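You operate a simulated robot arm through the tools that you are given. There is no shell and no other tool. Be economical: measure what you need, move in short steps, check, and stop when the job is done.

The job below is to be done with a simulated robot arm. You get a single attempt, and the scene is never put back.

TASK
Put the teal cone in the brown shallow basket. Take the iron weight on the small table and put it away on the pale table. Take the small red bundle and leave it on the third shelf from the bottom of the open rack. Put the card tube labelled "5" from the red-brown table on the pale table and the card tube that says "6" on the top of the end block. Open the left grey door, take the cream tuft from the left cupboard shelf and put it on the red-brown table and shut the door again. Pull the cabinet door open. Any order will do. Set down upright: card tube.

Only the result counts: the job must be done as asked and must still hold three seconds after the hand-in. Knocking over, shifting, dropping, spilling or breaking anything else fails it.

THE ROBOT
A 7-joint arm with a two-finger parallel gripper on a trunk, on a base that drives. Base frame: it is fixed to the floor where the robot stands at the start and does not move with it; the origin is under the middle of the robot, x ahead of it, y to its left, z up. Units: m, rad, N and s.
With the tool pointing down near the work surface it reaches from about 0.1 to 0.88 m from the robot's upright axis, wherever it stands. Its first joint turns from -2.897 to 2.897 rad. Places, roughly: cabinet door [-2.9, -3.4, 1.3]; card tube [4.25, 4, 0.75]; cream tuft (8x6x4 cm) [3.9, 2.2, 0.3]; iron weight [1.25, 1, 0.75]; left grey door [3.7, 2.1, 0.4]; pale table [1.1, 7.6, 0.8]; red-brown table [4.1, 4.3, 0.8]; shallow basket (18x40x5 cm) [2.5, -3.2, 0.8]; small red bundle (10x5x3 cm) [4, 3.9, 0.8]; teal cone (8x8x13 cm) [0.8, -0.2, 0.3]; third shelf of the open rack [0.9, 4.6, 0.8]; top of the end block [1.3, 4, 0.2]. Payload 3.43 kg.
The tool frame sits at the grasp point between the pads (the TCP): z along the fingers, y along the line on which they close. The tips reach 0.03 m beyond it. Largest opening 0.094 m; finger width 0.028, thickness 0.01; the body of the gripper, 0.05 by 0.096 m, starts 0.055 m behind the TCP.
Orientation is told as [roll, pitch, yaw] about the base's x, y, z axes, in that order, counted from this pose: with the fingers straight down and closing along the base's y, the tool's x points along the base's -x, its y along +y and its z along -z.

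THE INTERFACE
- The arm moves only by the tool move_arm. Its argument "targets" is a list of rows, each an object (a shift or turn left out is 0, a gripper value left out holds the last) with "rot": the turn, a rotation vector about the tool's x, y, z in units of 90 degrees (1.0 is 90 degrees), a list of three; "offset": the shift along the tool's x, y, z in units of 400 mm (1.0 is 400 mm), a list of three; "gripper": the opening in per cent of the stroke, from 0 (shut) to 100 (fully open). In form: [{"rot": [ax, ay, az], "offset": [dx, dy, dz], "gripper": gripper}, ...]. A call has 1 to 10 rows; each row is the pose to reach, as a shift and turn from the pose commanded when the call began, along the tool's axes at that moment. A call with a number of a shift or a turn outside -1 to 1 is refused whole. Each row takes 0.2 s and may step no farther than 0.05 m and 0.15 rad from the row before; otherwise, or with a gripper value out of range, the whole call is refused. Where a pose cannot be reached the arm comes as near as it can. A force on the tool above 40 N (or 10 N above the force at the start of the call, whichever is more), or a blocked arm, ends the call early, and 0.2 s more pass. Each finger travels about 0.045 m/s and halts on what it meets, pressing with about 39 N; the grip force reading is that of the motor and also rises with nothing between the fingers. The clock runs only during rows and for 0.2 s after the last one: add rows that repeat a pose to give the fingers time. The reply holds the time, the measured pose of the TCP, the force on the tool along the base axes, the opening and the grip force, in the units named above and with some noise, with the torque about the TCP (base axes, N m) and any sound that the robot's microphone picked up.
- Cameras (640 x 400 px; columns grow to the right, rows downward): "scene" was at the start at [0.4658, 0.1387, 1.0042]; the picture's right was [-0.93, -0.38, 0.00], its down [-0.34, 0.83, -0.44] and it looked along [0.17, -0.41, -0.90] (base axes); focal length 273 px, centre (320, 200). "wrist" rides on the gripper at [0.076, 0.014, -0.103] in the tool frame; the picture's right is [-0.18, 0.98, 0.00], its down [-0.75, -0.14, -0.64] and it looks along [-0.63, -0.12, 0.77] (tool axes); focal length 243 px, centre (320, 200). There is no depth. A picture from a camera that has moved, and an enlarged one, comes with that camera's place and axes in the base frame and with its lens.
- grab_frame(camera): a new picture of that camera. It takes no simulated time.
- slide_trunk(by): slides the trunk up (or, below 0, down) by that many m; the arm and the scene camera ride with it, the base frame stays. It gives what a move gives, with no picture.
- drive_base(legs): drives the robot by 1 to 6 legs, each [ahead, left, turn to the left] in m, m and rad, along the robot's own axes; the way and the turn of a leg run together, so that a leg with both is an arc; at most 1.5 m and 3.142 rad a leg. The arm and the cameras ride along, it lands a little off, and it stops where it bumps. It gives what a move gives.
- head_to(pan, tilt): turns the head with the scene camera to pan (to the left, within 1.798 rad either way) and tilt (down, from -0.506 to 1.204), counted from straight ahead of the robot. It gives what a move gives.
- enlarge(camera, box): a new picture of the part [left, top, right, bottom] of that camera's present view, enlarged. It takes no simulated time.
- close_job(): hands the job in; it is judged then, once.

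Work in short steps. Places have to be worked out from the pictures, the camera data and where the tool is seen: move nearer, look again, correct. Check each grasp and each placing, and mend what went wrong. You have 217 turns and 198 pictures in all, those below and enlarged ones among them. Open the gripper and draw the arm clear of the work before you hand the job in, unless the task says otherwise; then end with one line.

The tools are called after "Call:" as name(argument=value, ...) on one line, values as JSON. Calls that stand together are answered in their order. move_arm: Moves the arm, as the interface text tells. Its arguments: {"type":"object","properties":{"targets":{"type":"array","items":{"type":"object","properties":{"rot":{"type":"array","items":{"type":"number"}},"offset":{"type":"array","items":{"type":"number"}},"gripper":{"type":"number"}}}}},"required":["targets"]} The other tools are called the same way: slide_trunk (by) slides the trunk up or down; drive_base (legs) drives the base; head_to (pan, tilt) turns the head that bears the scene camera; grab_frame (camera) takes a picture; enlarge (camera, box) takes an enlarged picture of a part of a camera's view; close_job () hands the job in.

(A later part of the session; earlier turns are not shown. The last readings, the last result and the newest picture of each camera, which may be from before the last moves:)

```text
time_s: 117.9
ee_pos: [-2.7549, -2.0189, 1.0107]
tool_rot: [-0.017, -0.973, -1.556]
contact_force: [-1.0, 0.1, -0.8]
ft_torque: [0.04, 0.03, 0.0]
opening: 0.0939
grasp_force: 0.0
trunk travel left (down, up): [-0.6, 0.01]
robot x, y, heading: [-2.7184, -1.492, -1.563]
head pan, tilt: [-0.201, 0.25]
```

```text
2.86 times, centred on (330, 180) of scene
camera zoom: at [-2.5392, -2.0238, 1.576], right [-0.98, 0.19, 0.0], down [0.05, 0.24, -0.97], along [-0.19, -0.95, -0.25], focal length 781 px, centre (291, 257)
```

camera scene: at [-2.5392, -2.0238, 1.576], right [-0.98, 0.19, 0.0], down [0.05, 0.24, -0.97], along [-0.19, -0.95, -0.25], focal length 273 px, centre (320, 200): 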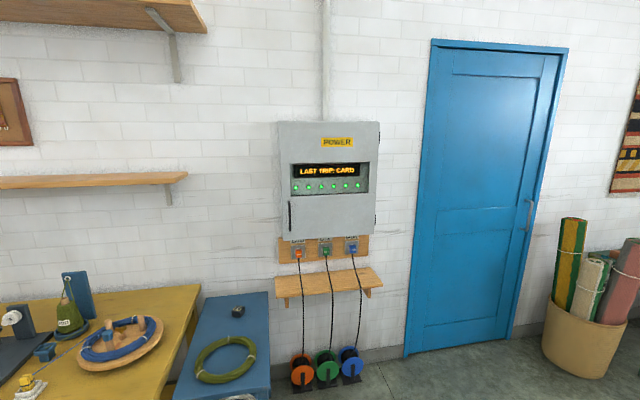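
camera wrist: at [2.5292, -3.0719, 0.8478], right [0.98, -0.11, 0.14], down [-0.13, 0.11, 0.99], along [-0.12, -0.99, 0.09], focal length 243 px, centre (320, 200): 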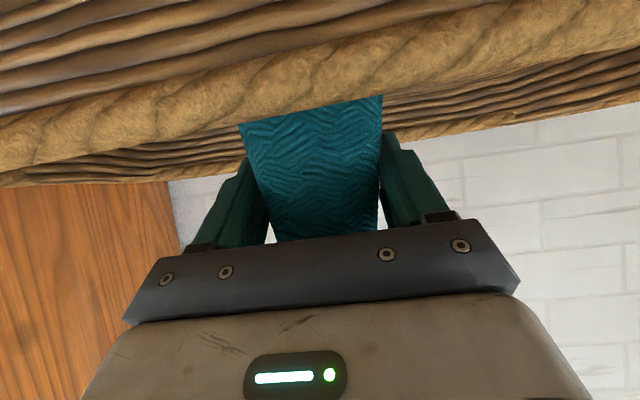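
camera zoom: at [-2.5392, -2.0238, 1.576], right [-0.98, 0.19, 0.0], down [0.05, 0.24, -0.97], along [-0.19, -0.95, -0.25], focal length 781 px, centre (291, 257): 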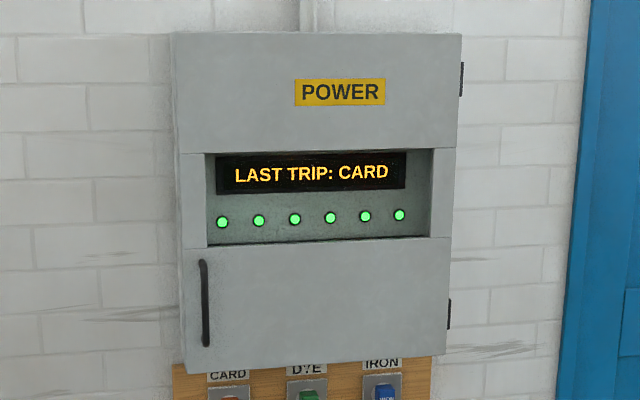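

Handle ≈ (−2.65, −3.35, 1.15). Turn the tool horizontal, raise it and shift left, then drive up keeping right of the blue table.

Call:
move_arm(targets=[{"rot": [0, -0.064, 0], "offset": [-0.048, 0.083, -0.033]}, {"rot": [0, -0.128, 0], "offset": [-0.096, 0.167, -0.066]}, {"rot": [0, -0.192, 0], "offset": [-0.144, 0.25, -0.098]}, {"rot": [0, -0.256, 0], "offset": [-0.193, 0.333, -0.131]}, {"rot": [0, -0.32, 0], "offset": [-0.241, 0.417, -0.164]}, {"rot": [0, -0.382, 0], "offset": [-0.289, 0.5, -0.197]}])

Call:
drive_base(legs=[[0, -0.13, -0.01], [0.75, 0, 0]])

Call:
head_to(pan=-0.1, tilt=0.6)

Call:
grab_frame(camera="scene")

Call:
grab_frame(camera="wrist")

```text
time_s: 118.9
ee_pos: [-2.698, -2.0379, 1.0729]
tool_rot: [-0.079, -1.217, -1.686]
contact_force: [-0.2, -0.6, -1.6]
ft_torque: [0.02, -0.01, -0.03]
opening: 0.0942
grasp_force: 0.0
out of reach, approached as far as the arm can: row 3, 4
trunk travel left (down, up): [-0.6, 0.01]
robot x, y, heading: [-2.7155, -1.4907, -1.557]
head pan, tilt: [-0.201, 0.25]
stopped in row 5: the arm was blocked; the commanded pose is now the measured one
```

```text
time_s: 123.9
ee_pos: [-2.8394, -2.785, 1.0715]
tool_rot: [-0.079, -1.217, -1.698]
contact_force: [0.2, 0.3, -1.0]
ft_torque: [0.0, -0.02, -0.02]
opening: 0.0939
grasp_force: 0.0
trunk travel left (down, up): [-0.6, 0.01]
robot x, y, heading: [-2.8559, -2.2397, -1.573]
head pan, tilt: [-0.201, 0.25]
```

```text
time_s: 124.7
ee_pos: [-2.8389, -2.7862, 1.0714]
tool_rot: [-0.079, -1.216, -1.699]
contact_force: [0.9, 0.4, -0.4]
ft_torque: [0.0, -0.02, 0.01]
opening: 0.0941
grasp_force: 0.0
trunk travel left (down, up): [-0.6, 0.01]
robot x, y, heading: [-2.8595, -2.2409, -1.574]
head pan, tilt: [-0.099, 0.6]
```

```text
165 pictures are left
camera scene: at [-2.6694, -2.7696, 1.5439], right [-0.99, 0.1, 0.0], down [0.06, 0.56, -0.83], along [-0.08, -0.82, -0.56], focal length 273 px, centre (320, 200)
```

scene: 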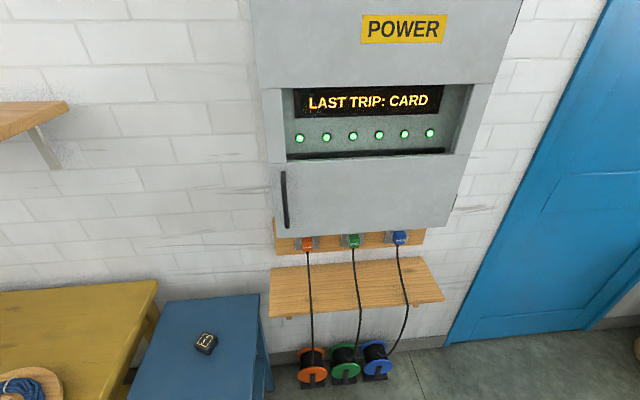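

```text
164 pictures are left
camera wrist: at [-2.8024, -2.669, 1.0337], right [0.95, -0.26, 0.15], down [-0.05, 0.36, 0.93], along [-0.29, -0.9, 0.33], focal length 243 px, centre (320, 200)
```

wrist: 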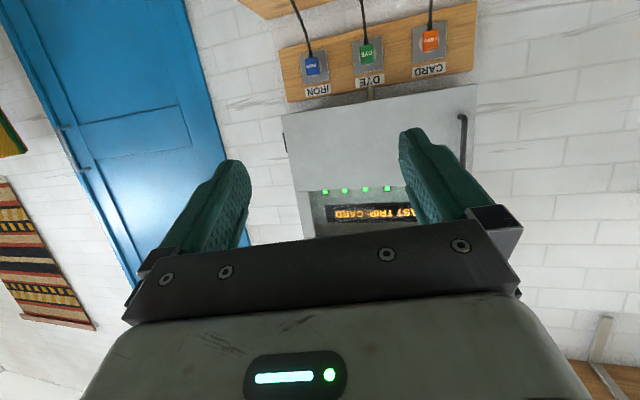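

Handle triangulated at (−2.643, −3.36, 1.147). Drive 0.18 nearer, then bring the tool horizontal in front of the handle.

Call:
drive_base(legs=[[0.18, 0, 0]])

Call:
move_arm(targets=[{"rot": [-0.0164, -0.0282, -0.0007], "offset": [-0.052, 0.078, 0.067]}, {"rot": [-0.0328, -0.0564, -0.0014], "offset": [-0.104, 0.157, 0.134]}, {"rot": [-0.049, -0.0846, -0.0021], "offset": [-0.156, 0.235, 0.2]}, {"rot": [-0.0655, -0.1128, -0.0028], "offset": [-0.208, 0.313, 0.267]}, {"rot": [-0.082, -0.141, -0.0035], "offset": [-0.26, 0.392, 0.334]}, {"rot": [-0.0983, -0.169, -0.0042], "offset": [-0.313, 0.47, 0.401]}, {"rot": [-0.1146, -0.1975, -0.005], "offset": [-0.365, 0.549, 0.468]}, {"rot": [-0.131, -0.2257, -0.0057], "offset": [-0.417, 0.627, 0.5345]}])

Call:
grab_frame(camera="wrist")

Call:
grab_frame(camera="scene")

```text
time_s: 126.2
ee_pos: [-2.8417, -2.9647, 1.0722]
tool_rot: [-0.076, -1.217, -1.698]
contact_force: [0.3, -0.5, -0.6]
ft_torque: [0.01, 0.0, 0.01]
opening: 0.094
grasp_force: 0.2
trunk travel left (down, up): [-0.6, 0.01]
robot x, y, heading: [-2.8541, -2.4194, -1.575]
head pan, tilt: [-0.099, 0.6]
```

```text
time_s: 128.0
ee_pos: [-2.6454, -3.2684, 1.1463]
tool_rot: [0.984, -1.569, -2.552]
contact_force: [-0.4, -0.2, 0.0]
ft_torque: [0.01, 0.01, 0.01]
opening: 0.0938
grasp_force: 0.1
trunk travel left (down, up): [-0.6, 0.01]
robot x, y, heading: [-2.8534, -2.417, -1.576]
head pan, tilt: [-0.099, 0.6]
```

```text
163 pictures are left
camera wrist: at [-2.631, -3.1667, 1.0696], right [0.98, 0.0, 0.18], down [-0.14, 0.64, 0.75], along [-0.12, -0.77, 0.63], focal length 243 px, centre (320, 200)
```

wrist: 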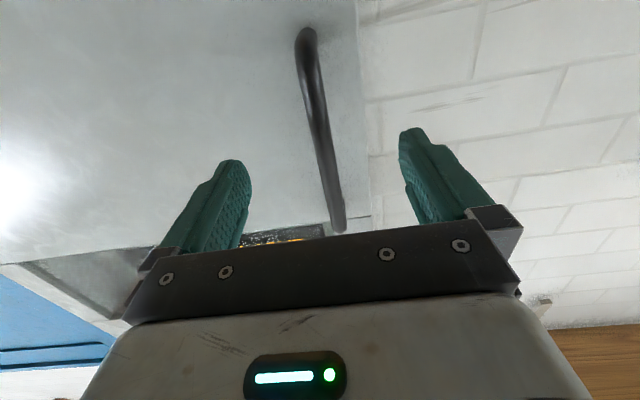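

```text
162 pictures are left
camera scene: at [-2.6712, -2.9483, 1.5438], right [-0.99, 0.1, 0.0], down [0.06, 0.56, -0.83], along [-0.09, -0.82, -0.57], focal length 273 px, centre (320, 200)
```

scene: 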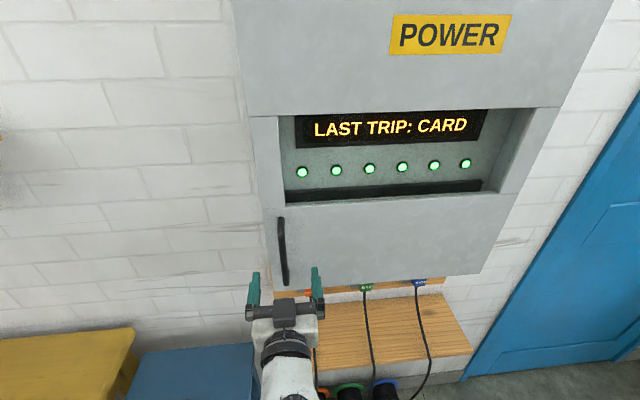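

Handle is between the fingers; advance 0.077 m and close on it.

Call:
move_arm(targets=[{"offset": [0, 0, 0.1]}, {"offset": [0, 0, 0.15]}, {"offset": [0, 0, 0.193]}])

Call:
move_arm(targets=[{"gripper": 0}, {"gripper": 0}, {"gripper": 0}, {"gripper": 0}, {"gripper": 0}, {"gripper": 0}])

Call:
grab_frame(camera="wrist")

```text
time_s: 128.6
ee_pos: [-2.6445, -3.322, 1.1458]
tool_rot: [-1.467, -1.57, -0.11]
contact_force: [-1.7, 7.8, 1.4]
ft_torque: [-0.15, 0.11, -0.46]
opening: 0.0938
grasp_force: 0.1
trunk travel left (down, up): [-0.6, 0.01]
robot x, y, heading: [-2.855, -2.4234, -1.574]
head pan, tilt: [-0.099, 0.6]
stopped in row 3: the force on the tool passed its limit at 150 N (the readings are from after the stop); the commanded pose is now the measured one
```

```text
time_s: 130.0
ee_pos: [-2.6406, -3.3213, 1.1461]
tool_rot: [-1.48, -1.567, -0.089]
contact_force: [12.8, 12.5, -1.2]
ft_torque: [0.02, -0.16, 0.02]
opening: 0.0177
grasp_force: 43.3
trunk travel left (down, up): [-0.6, 0.01]
robot x, y, heading: [-2.8564, -2.4177, -1.572]
head pan, tilt: [-0.099, 0.6]
```

```text
161 pictures are left
camera wrist: at [-2.6285, -3.2196, 1.0682], right [0.98, 0.0, 0.18], down [-0.14, 0.64, 0.75], along [-0.12, -0.77, 0.63], focal length 243 px, centre (320, 200)
```

wrist: 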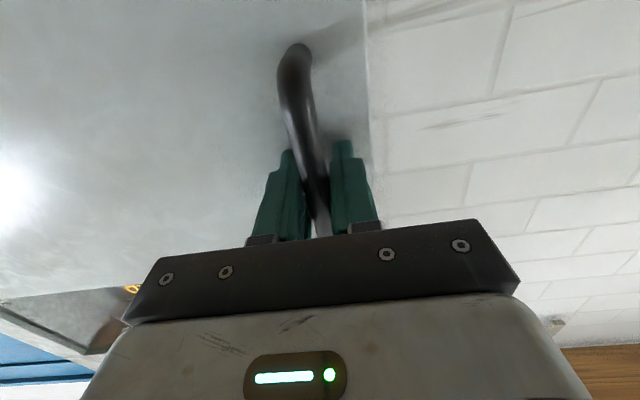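

Gripping the handle. Pull along the hinge arc, rotating with the door (hinge ≈ (−3.108, −3.37)), first ~20°.

Call:
move_arm(targets=[{"rot": [-0.0573, 0, 0], "offset": [0, -0.0155, -0.104]}, {"rot": [-0.1146, 0, 0], "offset": [0, -0.0403, -0.2063]}, {"rot": [-0.1719, 0, 0], "offset": [0, -0.074, -0.3058]}, {"rot": [-0.2292, 0, 0], "offset": [0, -0.1168, -0.4018]}])

Call:
grab_frame(camera="scene")

```text
time_s: 131.0
ee_pos: [-2.6876, -3.1581, 1.146]
tool_rot: [0.362, -1.567, -1.569]
contact_force: [25.2, 13.5, 2.6]
ft_torque: [0.91, 0.25, -0.37]
opening: 0.0173
grasp_force: 44.9
trunk travel left (down, up): [-0.6, 0.01]
robot x, y, heading: [-2.8565, -2.4178, -1.578]
head pan, tilt: [-0.099, 0.6]
```

```text
160 pictures are left
camera scene: at [-2.6696, -2.9475, 1.5438], right [-0.99, 0.1, 0.0], down [0.06, 0.56, -0.83], along [-0.09, -0.82, -0.56], focal length 273 px, centre (320, 200)
```

scene: 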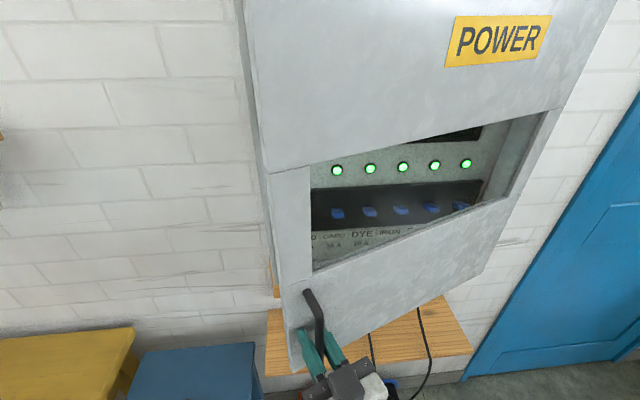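

The door follows. There is some radial pull, so I continue with a slight outward correction.

Call:
move_arm(targets=[{"rot": [-0.0573, 0, 0], "offset": [0, 0.0, -0.104]}, {"rot": [-0.1146, 0, 0], "offset": [0, -0.024, -0.2063]}, {"rot": [-0.1719, 0, 0], "offset": [0, -0.056, -0.3058]}, {"rot": [-0.2292, 0, 0], "offset": [0, -0.098, -0.4018]}, {"rot": [-0.2865, 0, 0], "offset": [0, -0.148, -0.494]}])

Call:
grab_frame(camera="scene")

```text
time_s: 132.2
ee_pos: [-2.8174, -2.9965, 1.1477]
tool_rot: [-1.456, -1.566, 0.687]
contact_force: [-17.1, -22.5, 20.1]
ft_torque: [0.29, 0.15, 0.14]
opening: 0.0171
grasp_force: 45.2
trunk travel left (down, up): [-0.6, 0.01]
robot x, y, heading: [-2.8585, -2.4202, -1.574]
head pan, tilt: [-0.099, 0.6]
```

```text
159 pictures are left
camera scene: at [-2.6727, -2.9494, 1.5438], right [-0.99, 0.11, 0.0], down [0.06, 0.56, -0.82], along [-0.09, -0.82, -0.57], focal length 273 px, centre (320, 200)
```

scene: 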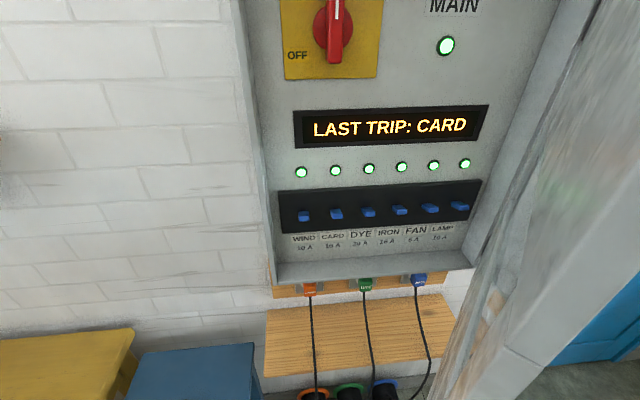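

Door ~46° open. Continue another ~26°.

Call:
move_arm(targets=[{"rot": [-0.0573, 0, 0], "offset": [0, -0.03, -0.104]}, {"rot": [-0.1146, 0, 0], "offset": [0, -0.058, -0.2063]}, {"rot": [-0.1719, 0, 0], "offset": [0, -0.092, -0.3058]}, {"rot": [-0.2292, 0, 0], "offset": [0, -0.135, -0.4018]}, {"rot": [-0.2865, 0, 0], "offset": [0, -0.186, -0.494]}])

Call:
grab_frame(camera="scene")

```text
time_s: 133.2
ee_pos: [-2.9608, -2.9209, 1.1454]
tool_rot: [0.596, -1.567, -1.005]
contact_force: [2.1, 9.6, 3.3]
ft_torque: [-0.08, 0.31, 0.09]
opening: 0.0173
grasp_force: 45.1
trunk travel left (down, up): [-0.6, 0.01]
robot x, y, heading: [-2.8549, -2.4225, -1.581]
head pan, tilt: [-0.099, 0.6]
stopped in row 5: the force on the tool passed its limit at 48 N (the readings are from after the stop); the commanded pose is now the measured one
```

```text
158 pictures are left
camera scene: at [-2.6708, -2.9471, 1.5442], right [-0.99, 0.1, 0.0], down [0.06, 0.56, -0.83], along [-0.09, -0.82, -0.56], focal length 273 px, centre (320, 200)
```

scene: 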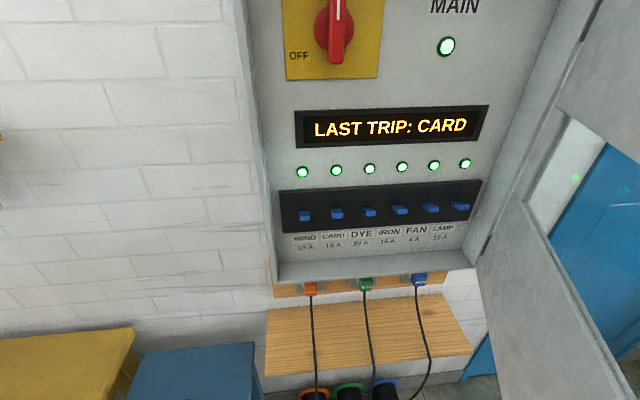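

About 66° open. One more push to ~85°.

Call:
move_arm(targets=[{"rot": [-0.0573, 0, 0], "offset": [0, -0.02, -0.104]}, {"rot": [-0.1146, 0, 0], "offset": [0, -0.048, -0.2063]}, {"rot": [-0.1719, 0, 0], "offset": [0, -0.082, -0.3058]}, {"rot": [-0.2292, 0, 0], "offset": [0, -0.125, -0.4018]}])

Call:
grab_frame(camera="wrist")

```text
time_s: 133.8
ee_pos: [-3.0143, -2.9082, 1.1459]
tool_rot: [1.029, -1.566, -1.315]
contact_force: [2.2, 8.4, 7.1]
ft_torque: [-0.09, 0.44, 0.01]
opening: 0.0175
grasp_force: 45.3
trunk travel left (down, up): [-0.6, 0.01]
robot x, y, heading: [-2.8551, -2.4165, -1.577]
head pan, tilt: [-0.099, 0.6]
stopped in row 2: the force on the tool passed its limit at 45 N (the readings are from after the stop); the commanded pose is now the measured one
```

```text
157 pictures are left
camera wrist: at [-3.1099, -2.8655, 1.0683], right [0.28, 0.94, 0.19], down [-0.66, 0.04, 0.75], along [0.7, -0.33, 0.63], focal length 243 px, centre (320, 200)
```

wrist: 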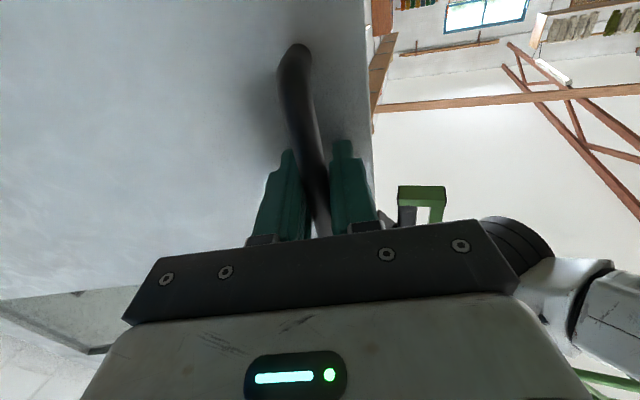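

73° open; one more small pull with an outward bias.

Call:
move_arm(targets=[{"rot": [-0.0573, 0, 0], "offset": [0, 0.0, -0.1]}, {"rot": [-0.1146, 0, 0], "offset": [0, -0.022, -0.2]}, {"rot": [-0.1719, 0, 0], "offset": [0, -0.055, -0.295]}])

Call:
grab_frame(camera="scene")

```text
time_s: 134.7
ee_pos: [-3.1337, -2.8996, 1.1467]
tool_rot: [0.219, -1.57, -0.242]
contact_force: [-0.3, -7.1, 1.7]
ft_torque: [0.01, 0.42, -0.01]
opening: 0.0174
grasp_force: 44.9
trunk travel left (down, up): [-0.6, 0.01]
robot x, y, heading: [-2.856, -2.4161, -1.57]
head pan, tilt: [-0.099, 0.6]
stopped in row 3: the force on the tool passed its limit at 43 N (the readings are from after the stop); the commanded pose is now the measured one
```

```text
156 pictures are left
camera scene: at [-2.6706, -2.9482, 1.5433], right [-0.99, 0.1, 0.0], down [0.06, 0.56, -0.82], along [-0.09, -0.82, -0.57], focal length 273 px, centre (320, 200)
```

scene: 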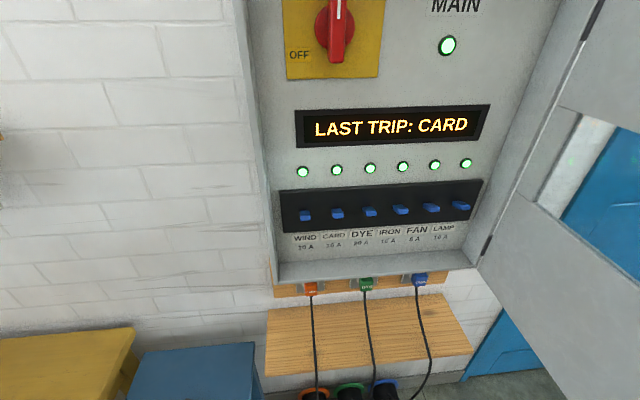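

Door is ~90° open. Release, retreat from the handle, and back off.

Call:
move_arm(targets=[{"gripper": 50}, {"gripper": 100}, {"gripper": 100}, {"gripper": 100}, {"gripper": 100}, {"offset": [0, 0, -0.1]}, {"offset": [0, 0, -0.2]}])

Call:
grab_frame(camera="wrist")

Call:
drive_base(legs=[[-0.8, 0, 0]])

Call:
head_to(pan=0, tilt=0.3)

Call:
grab_frame(camera="scene")

```text
time_s: 136.3
ee_pos: [-3.1464, -2.9135, 1.1411]
tool_rot: [0.304, -1.567, -0.329]
contact_force: [0.1, -0.6, 0.5]
ft_torque: [0.04, 0.04, 0.01]
opening: 0.0936
grasp_force: 0.0
out of reach, approached as far as the arm can: row 6, 7
trunk travel left (down, up): [-0.6, 0.01]
robot x, y, heading: [-2.8535, -2.4161, -1.574]
head pan, tilt: [-0.099, 0.6]
```

```text
155 pictures are left
camera wrist: at [-3.2499, -2.8983, 1.0641], right [0.02, 0.98, 0.18], down [-0.64, -0.13, 0.76], along [0.77, -0.14, 0.63], focal length 243 px, centre (320, 200)
```

wrist: 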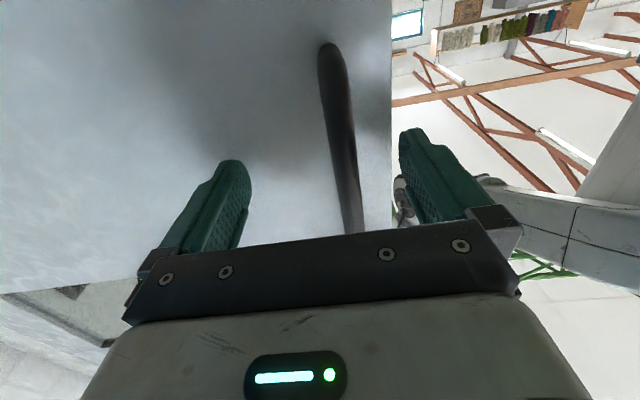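

```text
time_s: 137.6
ee_pos: [-3.1437, -2.8585, 1.142]
tool_rot: [-0.882, -1.56, 0.841]
contact_force: [0.5, -6.9, -0.9]
ft_torque: [0.17, 0.09, 0.01]
opening: 0.0939
grasp_force: 0.1
trunk travel left (down, up): [-0.6, 0.01]
robot x, y, heading: [-2.8532, -2.3507, -1.575]
head pan, tilt: [-0.099, 0.6]
stopped in leg 1: the force on the tool passed its limit at 109 N (the readings are from after the stop); the commanded pose is now the measured one
```

```text
time_s: 138.4
ee_pos: [-3.1434, -2.8581, 1.1415]
tool_rot: [-0.9, -1.562, 0.863]
contact_force: [1.0, -12.9, -1.1]
ft_torque: [0.26, 0.13, -0.04]
opening: 0.0942
grasp_force: 0.0
trunk travel left (down, up): [-0.6, 0.01]
robot x, y, heading: [-2.8542, -2.3505, -1.571]
head pan, tilt: [0.0, 0.3]
```

```text
154 pictures are left
camera scene: at [-2.6605, -2.8855, 1.571], right [-1.0, 0.0, 0.0], down [0.0, 0.3, -0.95], along [0.0, -0.95, -0.3], focal length 273 px, centre (320, 200)
```

scene: 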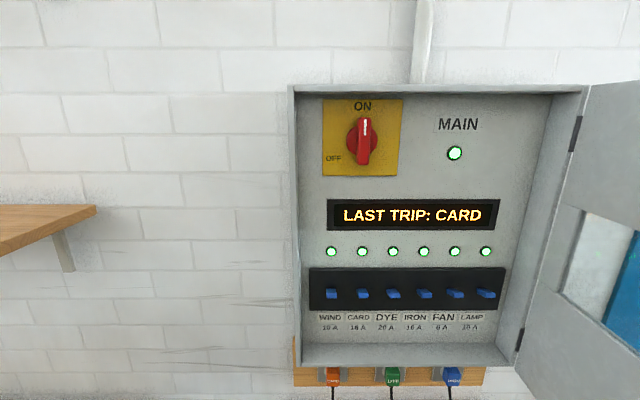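

The retreat was blocked by the arm's limit and a finger caught the bar. Ease forward, then strafe right to clear the handle.

Call:
drive_base(legs=[[0.035, 0, 0], [0, -0.2, 0]])

Call:
grab_frame(camera="wrist")

```text
time_s: 140.5
ee_pos: [-3.3458, -2.892, 1.1416]
tool_rot: [-0.926, -1.56, 0.887]
contact_force: [-0.1, 0.5, 0.1]
ft_torque: [-0.05, 0.03, -0.01]
opening: 0.0942
grasp_force: 0.0
trunk travel left (down, up): [-0.6, 0.01]
robot x, y, heading: [-3.0589, -2.3819, -1.577]
head pan, tilt: [0.0, 0.3]
```

```text
153 pictures are left
camera wrist: at [-3.4493, -2.8756, 1.0646], right [0.04, 0.98, 0.18], down [-0.64, -0.11, 0.76], along [0.77, -0.14, 0.63], focal length 243 px, centre (320, 200)
```

wrist: 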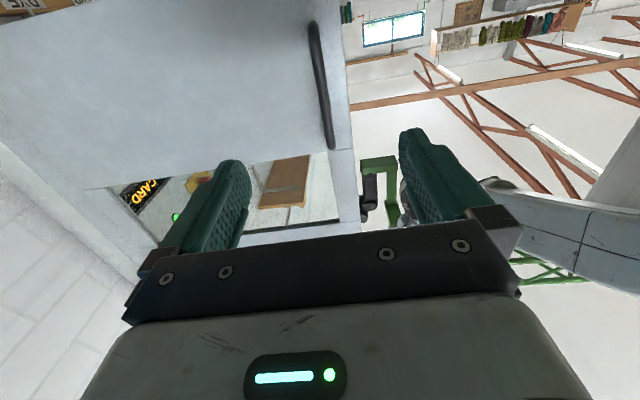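

Clear of the handle, door stays open. Back up and return the arm to a forward-pointing pose.

Call:
drive_base(legs=[[-0.9, 0, 0]])

Call:
move_arm(targets=[{"rot": [0.095, 0, 0], "offset": [0, -0.03, 0.06]}, {"rot": [0.19, 0, 0], "offset": [0, -0.06, 0.12]}, {"rot": [0.285, 0, 0], "offset": [0, -0.09, 0.18]}, {"rot": [0.38, 0, 0], "offset": [0, -0.12, 0.24]}, {"rot": [0.475, 0, 0], "offset": [0, -0.15, 0.3]}, {"rot": [0.57, 0, 0], "offset": [0, -0.18, 0.36]}, {"rot": [0.665, 0, 0], "offset": [0, -0.21, 0.42]}, {"rot": [0.76, 0, 0], "offset": [0, -0.24, 0.48]}, {"rot": [0.855, 0, 0], "offset": [0, -0.27, 0.54]}, {"rot": [0.95, 0, 0], "offset": [0, -0.3, 0.6]}])

Call:
grab_frame(camera="scene")

```text
time_s: 145.2
ee_pos: [-3.3446, -1.9816, 1.1417]
tool_rot: [-0.931, -1.56, 0.882]
contact_force: [0.2, -0.4, 0.1]
ft_torque: [0.03, 0.0, 0.02]
opening: 0.094
grasp_force: 0.0
trunk travel left (down, up): [-0.6, 0.01]
robot x, y, heading: [-3.0536, -1.4797, -1.577]
head pan, tilt: [0.0, 0.3]
```

```text
time_s: 147.4
ee_pos: [-3.1112, -2.1143, 1.1418]
tool_rot: [-2.327, -1.56, 0.781]
contact_force: [0.8, -0.3, -0.1]
ft_torque: [-0.01, 0.02, -0.03]
opening: 0.094
grasp_force: 0.1
trunk travel left (down, up): [-0.6, 0.01]
robot x, y, heading: [-3.0532, -1.4742, -1.581]
head pan, tilt: [0.0, 0.3]
```

```text
152 pictures are left
camera scene: at [-2.8631, -2.0145, 1.5714], right [-1.0, 0.01, 0.0], down [0.0, 0.3, -0.96], along [-0.01, -0.96, -0.3], focal length 273 px, centre (320, 200)
```

scene: 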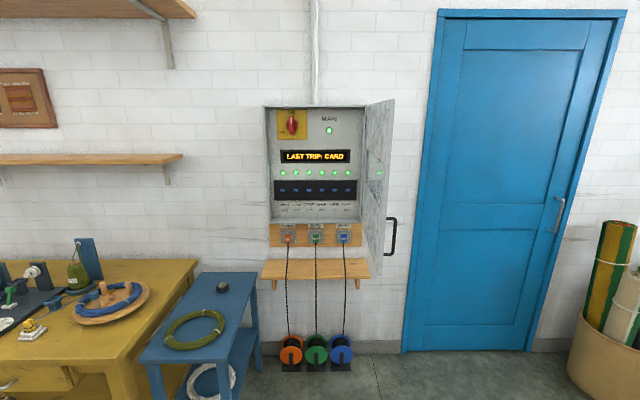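

Door stays open at ~90°. Return tool to pointing down, turn to +x and drive back east along the aisle.

Call:
move_arm(targets=[{"rot": [0, 0.095, 0], "offset": [0.037, 0, -0.03]}, {"rot": [0, 0.19, 0], "offset": [0.075, 0, -0.06]}, {"rot": [0, 0.285, 0], "offset": [0.112, 0, -0.09]}, {"rot": [0, 0.38, 0], "offset": [0.15, 0, -0.12]}, {"rot": [0, 0.475, 0], "offset": [0.187, 0, -0.15]}, {"rot": [0, 0.57, 0], "offset": [0.225, 0, -0.18]}, {"rot": [0, 0.665, 0], "offset": [0.262, 0, -0.21]}, {"rot": [0, 0.76, 0], "offset": [0.3, 0, -0.24]}, {"rot": [0, 0.855, 0], "offset": [0.337, 0, -0.27]}, {"rot": [0, 0.95, 0], "offset": [0.375, 0, -0.3]}])

Call:
drive_base(legs=[[0, 0, 1.575], [1.4, 0, 0], [1.4, 0, 0], [1.4, 0, 0], [0.5, 0, 0]])

Call:
head_to(pan=0.5, tilt=0.4)

Call:
grab_frame(camera="scene")

```text
time_s: 149.7
ee_pos: [-3.1208, -2.0085, 0.963]
tool_rot: [-0.008, -0.084, -1.541]
contact_force: [-0.4, 1.0, 0.5]
ft_torque: [-0.01, 0.0, 0.01]
opening: 0.094
grasp_force: 0.1
out of reach, approached as far as the arm can: row 4, 5, 6, 7, 8, 9, 10
trunk travel left (down, up): [-0.6, 0.01]
robot x, y, heading: [-3.0501, -1.4791, -1.584]
head pan, tilt: [0.0, 0.3]
```

```text
time_s: 176.2
ee_pos: [2.1988, -1.6927, 0.9633]
tool_rot: [-0.008, -0.085, 0.01]
contact_force: [0.2, 0.9, -0.1]
ft_torque: [-0.01, 0.02, 0.01]
opening: 0.094
grasp_force: 0.1
trunk travel left (down, up): [-0.6, 0.01]
robot x, y, heading: [1.6705, -1.6162, -0.034]
head pan, tilt: [0.0, 0.3]
```

```text
time_s: 177.2
ee_pos: [2.1985, -1.6915, 0.9638]
tool_rot: [-0.007, -0.084, 0.011]
contact_force: [0.0, 0.3, -0.2]
ft_torque: [0.02, 0.0, -0.01]
opening: 0.0939
grasp_force: 0.0
trunk travel left (down, up): [-0.6, 0.01]
robot x, y, heading: [1.6684, -1.6113, -0.032]
head pan, tilt: [0.499, 0.4]
```

```text
151 pictures are left
camera scene: at [2.1995, -1.3889, 1.5621], right [0.45, -0.89, 0.0], down [-0.35, -0.18, -0.92], along [0.82, 0.42, -0.39], focal length 273 px, centre (320, 200)
```

scene: 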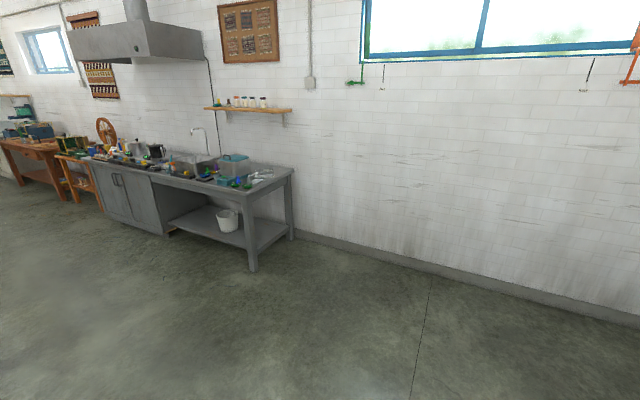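

Open floor here; look left toward the weight table.

Call:
head_to(pan=1.4, tilt=0.5)

Call:
grab_frame(camera="scene")

```text
time_s: 178.3
ee_pos: [2.1983, -1.6926, 0.9624]
tool_rot: [-0.007, -0.086, 0.012]
contact_force: [-0.6, 0.2, 0.2]
ft_torque: [0.0, -0.01, -0.01]
opening: 0.0939
grasp_force: 0.1
trunk travel left (down, up): [-0.6, 0.01]
robot x, y, heading: [1.6661, -1.6107, -0.029]
head pan, tilt: [1.4, 0.499]
```

```text
150 pictures are left
camera scene: at [2.1351, -1.3415, 1.5529], right [0.98, -0.2, 0.0], down [-0.1, -0.47, -0.88], along [0.18, 0.86, -0.48], focal length 273 px, centre (320, 200)
```

scene: 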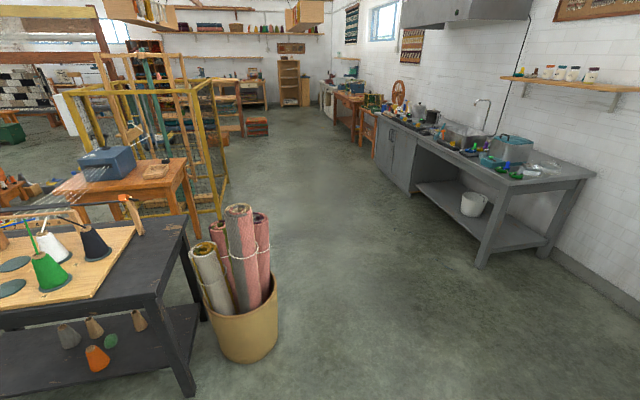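

Aisle clear at x≈2.75. Drive there, up to y≈0.93, turn to face −x.

Call:
drive_base(legs=[[1.05, 0, 0.03], [0, 1.3, 0], [0, 1.25, 0], [0, 0, 1.571], [0, 0, 1.571]])

Call:
head_to(pan=0, tilt=0.6)

Call:
grab_frame(camera="scene")

```text
time_s: 203.5
ee_pos: [2.0772, 1.0101, 0.9626]
tool_rot: [-0.006, -0.085, -3.063]
contact_force: [0.6, 0.5, 0.5]
ft_torque: [-0.01, -0.02, -0.03]
opening: 0.0942
grasp_force: 0.0
trunk travel left (down, up): [-0.6, 0.01]
robot x, y, heading: [2.6099, 0.9644, -3.103]
head pan, tilt: [1.4, 0.499]
```

```text
time_s: 205.1
ee_pos: [2.0779, 1.0096, 0.9635]
tool_rot: [-0.008, -0.084, -3.063]
contact_force: [0.2, 0.3, -0.6]
ft_torque: [0.0, -0.04, 0.0]
opening: 0.094
grasp_force: 0.2
trunk travel left (down, up): [-0.6, 0.01]
robot x, y, heading: [2.6137, 0.9725, -3.106]
head pan, tilt: [0.0, 0.6]
```

```text
149 pictures are left
camera scene: at [2.089, 0.7536, 1.5438], right [-0.04, 1.0, 0.0], down [0.56, 0.02, -0.83], along [-0.82, -0.03, -0.56], focal length 273 px, centre (320, 200)
```

scene: 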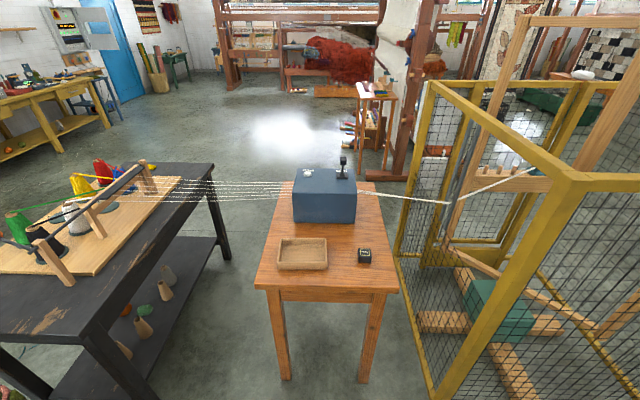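

Weight is the small dark cube at about (1.34, 0.90). Zoom in.

Call:
enlarge(camera="scene", box=[334, 237, 394, 277])

```text
10.00 times, centred on (364, 257) of scene
camera zoom: at [2.089, 0.7536, 1.5438], right [-0.04, 1.0, 0.0], down [0.56, 0.02, -0.83], along [-0.82, -0.03, -0.56], focal length 2734 px, centre (-120, -370)
```

zoom: 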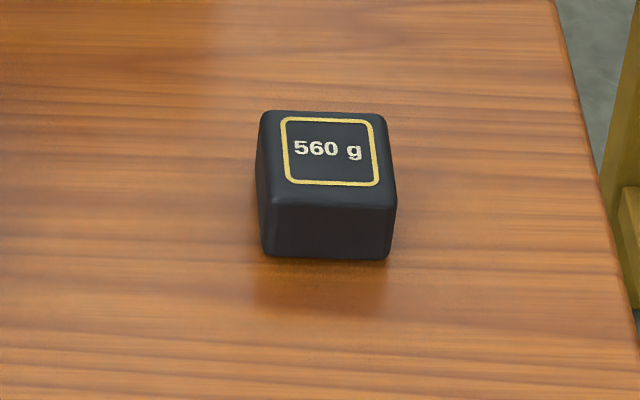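

It's a 5 cm, 560 g block. Drive ahead 0.46 and look with the wrist camera.

Call:
drive_base(legs=[[0.46, 0.08, -0.035]])

Call:
grab_frame(camera="wrist")

Call:
head_to(pan=0, tilt=0.9)

Call:
grab_frame(camera="scene")

```text
time_s: 207.9
ee_pos: [1.6164, 0.9444, 0.9633]
tool_rot: [-0.007, -0.085, -3.106]
contact_force: [0.6, -0.3, 0.1]
ft_torque: [-0.01, -0.01, -0.01]
opening: 0.0938
grasp_force: 0.0
trunk travel left (down, up): [-0.6, 0.01]
robot x, y, heading: [2.1503, 0.8783, 3.137]
head pan, tilt: [0.0, 0.6]
```

```text
147 pictures are left
camera wrist: at [1.7002, 0.9329, 1.057], right [-0.15, -0.99, 0.01], down [-0.7, 0.11, 0.71], along [-0.7, 0.1, -0.71], focal length 243 px, centre (320, 200)
```

wrist: 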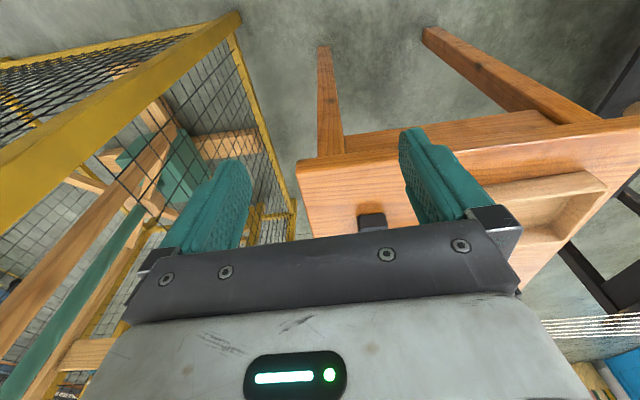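

```text
time_s: 208.7
ee_pos: [1.6151, 0.9463, 0.9628]
tool_rot: [-0.007, -0.085, -3.106]
contact_force: [-0.5, 0.4, 0.7]
ft_torque: [-0.01, -0.03, -0.05]
opening: 0.0939
grasp_force: 0.0
trunk travel left (down, up): [-0.6, 0.01]
robot x, y, heading: [2.1479, 0.88, 3.139]
head pan, tilt: [0.0, 0.901]
```

```text
146 pictures are left
camera scene: at [1.6287, 0.6889, 1.5191], right [0.01, 1.0, 0.0], down [0.78, -0.01, -0.62], along [-0.62, 0.0, -0.78], focal length 273 px, centre (320, 200)
```

scene: 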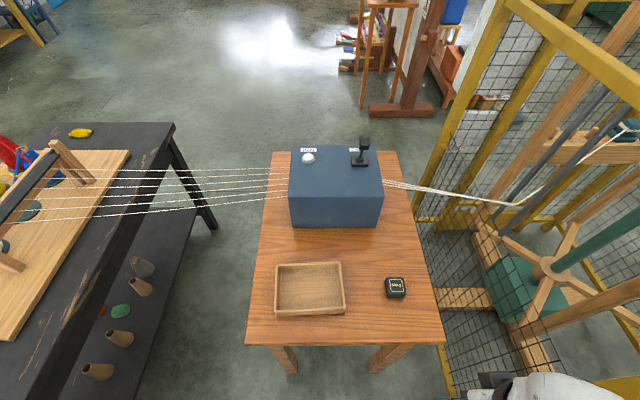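

Weight at ≈(1.345, 0.894), top z≈0.775. Move above it at z 0.86 with tool vertical.

Call:
move_arm(targets=[{"rot": [0, 0.054, 0], "offset": [-0.094, 0.015, 0.045]}, {"rot": [0, 0.054, 0], "offset": [-0.187, 0.03, 0.09]}, {"rot": [0, 0.054, 0], "offset": [-0.28, 0.045, 0.135]}, {"rot": [0, 0.054, 0], "offset": [-0.374, 0.06, 0.18]}, {"rot": [0, 0.054, 0], "offset": [-0.468, 0.076, 0.224]}, {"rot": [0, 0.054, 0], "offset": [-0.561, 0.09, 0.269]}, {"rot": [0, 0.054, 0], "offset": [-0.655, 0.106, 0.314]}])

Call:
grab_frame(camera="wrist")

Call:
grab_frame(camera="scene")

```text
time_s: 210.3
ee_pos: [1.3449, 0.894, 0.8585]
tool_rot: [-0.007, -0.001, -3.106]
contact_force: [-0.5, -0.2, -0.9]
ft_torque: [-0.02, -0.02, 0.01]
opening: 0.0939
grasp_force: 0.1
trunk travel left (down, up): [-0.6, 0.01]
robot x, y, heading: [2.1464, 0.8814, 3.132]
head pan, tilt: [0.0, 0.901]
```

```text
145 pictures are left
camera wrist: at [1.4208, 0.8812, 0.96], right [-0.15, -0.99, -0.01], down [-0.76, 0.11, 0.64], along [-0.64, 0.1, -0.76], focal length 243 px, centre (320, 200)
```

wrist: 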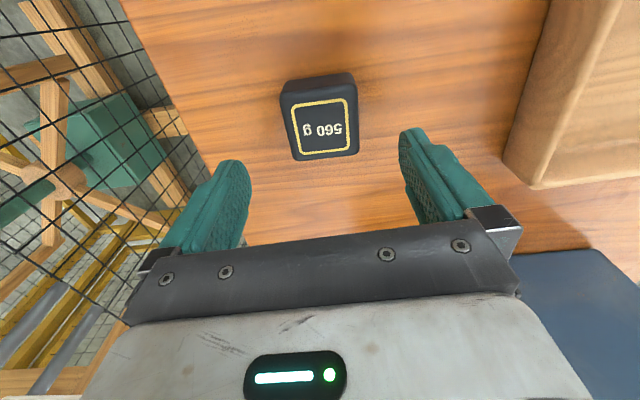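

```text
144 pictures are left
camera scene: at [1.6288, 0.6887, 1.519], right [0.01, 1.0, 0.0], down [0.78, 0.0, -0.62], along [-0.62, 0.0, -0.78], focal length 273 px, centre (320, 200)
```

scene: 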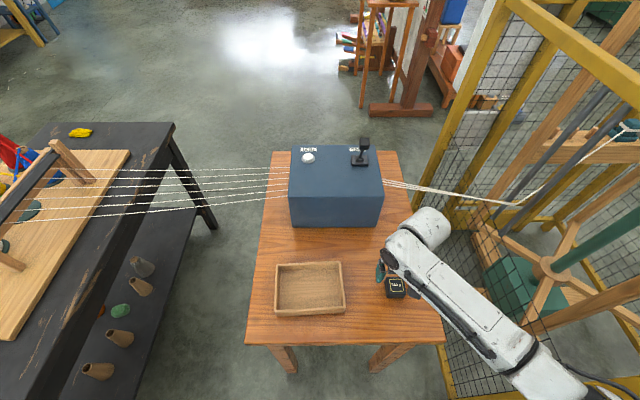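

Block centred at (1.338, 0.892). Descend to z≈0.775 and grasp.

Call:
move_arm(targets=[{"offset": [-0.015, 0.005, 0.1], "gripper": 100}, {"offset": [-0.015, 0.005, 0.17]}, {"offset": [-0.015, 0.005, 0.21]}])

Call:
grab_frame(camera="wrist")

```text
time_s: 210.8
ee_pos: [1.3392, 0.8918, 0.8103]
tool_rot: [-0.002, 0.002, -3.102]
contact_force: [12.1, 1.4, 16.2]
ft_torque: [-0.77, -0.17, 0.67]
opening: 0.0937
grasp_force: 0.1
trunk travel left (down, up): [-0.6, 0.01]
robot x, y, heading: [2.1474, 0.8803, 3.131]
head pan, tilt: [0.0, 0.901]
stopped in row 2: the force on the tool passed its limit at 87 N (the readings are from after the stop); the commanded pose is now the measured one
```

```text
143 pictures are left
camera wrist: at [1.415, 0.8788, 0.9115], right [-0.14, -0.99, 0.0], down [-0.76, 0.11, 0.64], along [-0.63, 0.09, -0.77], focal length 243 px, centre (320, 200)
```

wrist: 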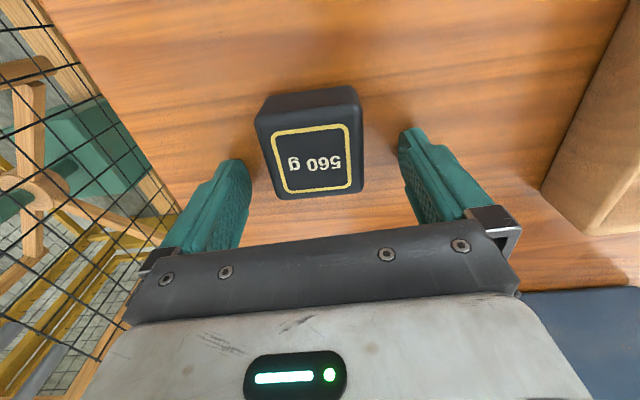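

The fingertip touched the table at z≈0.78, so the block's really at x≈1.357. Lift 4 mm, shift +x 0.018, then close.

Call:
move_arm(targets=[{"offset": [0, 0, -0.012], "gripper": 100}, {"offset": [0.045, 0.0, -0.012]}, {"offset": [0.045, 0.0, -0.01]}])

Call:
grab_frame(camera="wrist")

```text
time_s: 211.6
ee_pos: [1.3564, 0.8915, 0.8129]
tool_rot: [-0.001, 0.001, -3.103]
contact_force: [0.2, 0.0, -0.1]
ft_torque: [0.0, 0.03, 0.01]
opening: 0.094
grasp_force: 0.1
trunk travel left (down, up): [-0.6, 0.01]
robot x, y, heading: [2.147, 0.8791, 3.133]
head pan, tilt: [0.0, 0.901]
```

```text
142 pictures are left
camera wrist: at [1.4312, 0.8793, 0.9139], right [-0.15, -0.99, 0.0], down [-0.76, 0.11, 0.64], along [-0.63, 0.1, -0.77], focal length 243 px, centre (320, 200)
```

wrist: 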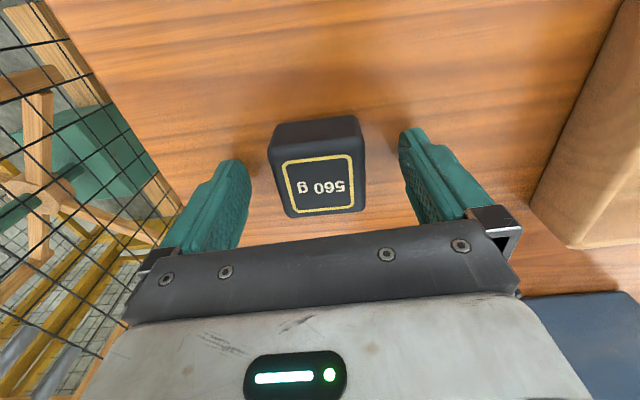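

Block sits squarely between the fingertips; close and lift.

Call:
move_arm(targets=[{"gripper": 0}, {"gripper": 0}, {"gripper": 0}, {"gripper": 0}, {"gripper": 0}, {"offset": [0, 0, -0.1]}, {"offset": [0, 0, -0.2]}, {"offset": [0, 0, -0.3]}, {"offset": [0.1, 0, -0.35]}])

Call:
grab_frame(camera="wrist")

```text
time_s: 213.6
ee_pos: [1.3983, 0.894, 0.9549]
tool_rot: [-0.003, 0.002, -3.104]
contact_force: [-0.6, -0.4, -5.5]
ft_torque: [0.03, 0.02, 0.01]
opening: 0.0526
grasp_force: 38.9
trunk travel left (down, up): [-0.6, 0.01]
robot x, y, heading: [2.1468, 0.8771, 3.132]
head pan, tilt: [0.0, 0.901]
```

```text
141 pictures are left
camera wrist: at [1.4735, 0.8826, 1.0554], right [-0.15, -0.99, 0.0], down [-0.76, 0.11, 0.64], along [-0.63, 0.1, -0.77], focal length 243 px, centre (320, 200)
```

wrist: 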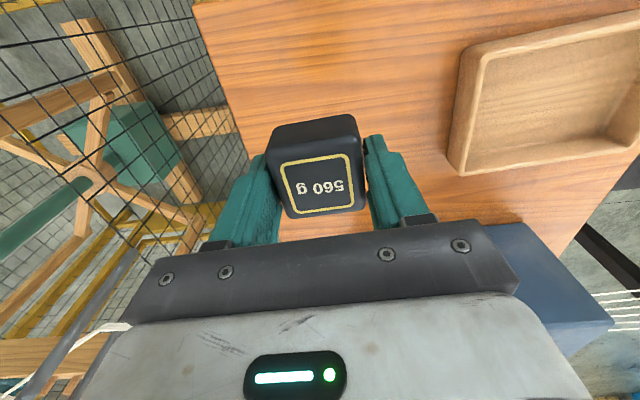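

Weight held. Retract, back into the aisle and strafe +y, then look.

Call:
move_arm(targets=[{"offset": [0.12, 0, 0]}, {"offset": [0.24, 0, 0]}, {"offset": [0.36, 0, 0]}, {"offset": [0.48, 0, 0]}, {"offset": [0.55, 0, 0]}])

Call:
drive_base(legs=[[-0.5, 0, 0], [0, -1.4, 0], [0, -1.2, 0]])

Call:
head_to(pan=-1.0, tilt=0.4)

Call:
grab_frame(camera="scene")

Call:
head_to(pan=0, tilt=0.4)

Call:
grab_frame(camera="scene")

```text
time_s: 214.8
ee_pos: [1.6157, 0.8991, 0.9526]
tool_rot: [-0.004, 0.001, -3.103]
contact_force: [0.2, -0.4, -5.9]
ft_torque: [-0.03, 0.03, 0.0]
opening: 0.0525
grasp_force: 39.1
trunk travel left (down, up): [-0.6, 0.01]
robot x, y, heading: [2.1444, 0.8793, 3.138]
head pan, tilt: [0.0, 0.901]
```

```text
time_s: 230.1
ee_pos: [2.1234, 3.4986, 0.9517]
tool_rot: [-0.004, 0.002, -3.094]
contact_force: [0.5, -0.4, -6.0]
ft_torque: [0.04, -0.01, 0.01]
opening: 0.0523
grasp_force: 38.3
trunk travel left (down, up): [-0.6, 0.01]
robot x, y, heading: [2.6563, 3.4804, -3.144]
head pan, tilt: [0.0, 0.901]
```

```text
time_s: 231.4
ee_pos: [2.1228, 3.4998, 0.9521]
tool_rot: [-0.002, 0.002, -3.094]
contact_force: [-0.6, -0.5, -5.1]
ft_torque: [-0.02, 0.01, 0.02]
opening: 0.0525
grasp_force: 38.9
trunk travel left (down, up): [-0.6, 0.01]
robot x, y, heading: [2.6591, 3.4846, -3.134]
head pan, tilt: [-1.0, 0.4]
```

```text
140 pictures are left
camera scene: at [2.1634, 3.3664, 1.5619], right [0.84, 0.54, 0.0], down [0.21, -0.33, -0.92], along [-0.5, 0.77, -0.39], focal length 273 px, centre (320, 200)
```

scene: 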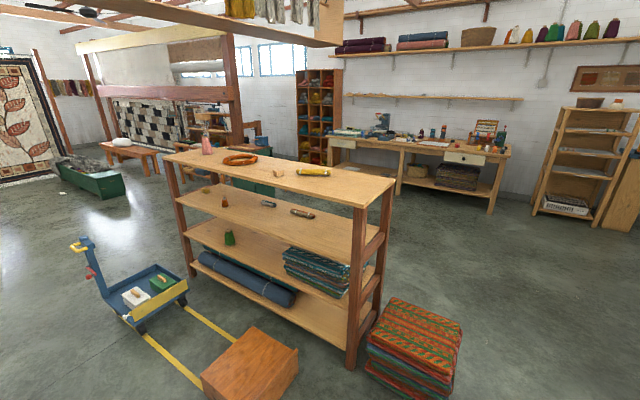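

```text
time_s: 232.6
ee_pos: [2.123, 3.4986, 0.951]
tool_rot: [-0.003, 0.001, -3.094]
contact_force: [-0.4, -0.8, -5.6]
ft_torque: [0.02, 0.02, -0.02]
opening: 0.0523
grasp_force: 39.9
trunk travel left (down, up): [-0.6, 0.01]
robot x, y, heading: [2.6549, 3.4853, -3.134]
head pan, tilt: [0.0, 0.4]
```

```text
139 pictures are left
camera scene: at [2.1211, 3.2884, 1.562], right [0.0, 1.0, 0.0], down [0.39, 0.0, -0.92], along [-0.92, 0.0, -0.39], focal length 273 px, centre (320, 200)
```

scene: 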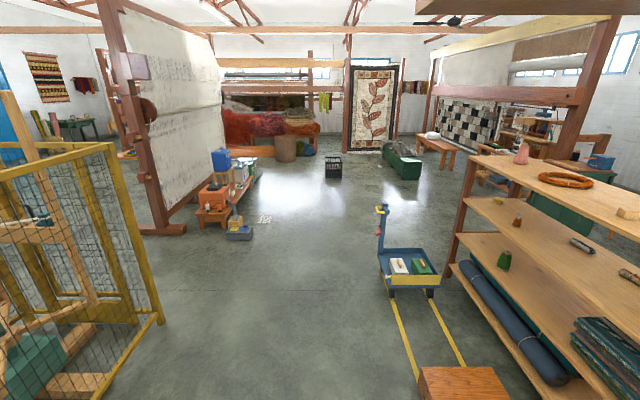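

I see the rack (4 boards), the end block, and the pale table behind. Continue +y past the rack and turn to face the pale table.

Call:
drive_base(legs=[[-0.15, 0, 0], [0, -1.4, 0], [0, -1.3, 0], [0, 0, -1.571]])

Call:
head_to(pan=0.5, tilt=0.45)

Call:
grab_frame(camera="scene")

```text
time_s: 250.5
ee_pos: [2.7446, 6.7051, 0.9533]
tool_rot: [-0.003, 0.002, 1.661]
contact_force: [-0.5, -0.3, -5.3]
ft_torque: [-0.01, -0.01, 0.0]
opening: 0.0524
grasp_force: 39.3
trunk travel left (down, up): [-0.6, 0.01]
robot x, y, heading: [2.7521, 6.1747, 1.619]
head pan, tilt: [0.0, 0.4]
```

```text
time_s: 251.4
ee_pos: [2.7435, 6.7057, 0.951]
tool_rot: [-0.003, 0.002, 1.661]
contact_force: [-0.6, -0.6, -5.0]
ft_torque: [0.02, 0.03, 0.02]
opening: 0.0525
grasp_force: 38.7
trunk travel left (down, up): [-0.6, 0.01]
robot x, y, heading: [2.7479, 6.1738, 1.615]
head pan, tilt: [0.499, 0.45]
```

```text
138 pictures are left
camera scene: at [2.4885, 6.6861, 1.5573], right [0.86, 0.52, 0.0], down [0.23, -0.37, -0.9], along [-0.47, 0.77, -0.44], focal length 273 px, centre (320, 200)
```

scene: 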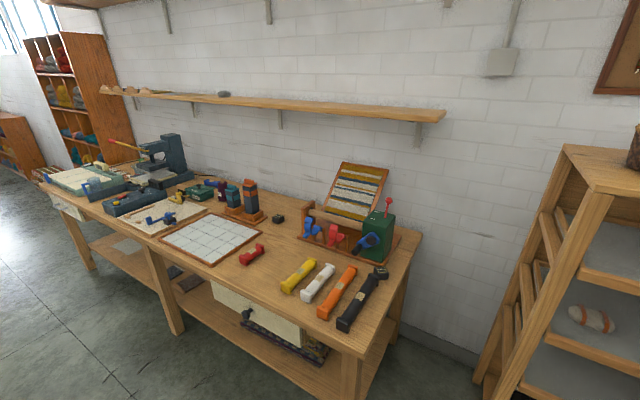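

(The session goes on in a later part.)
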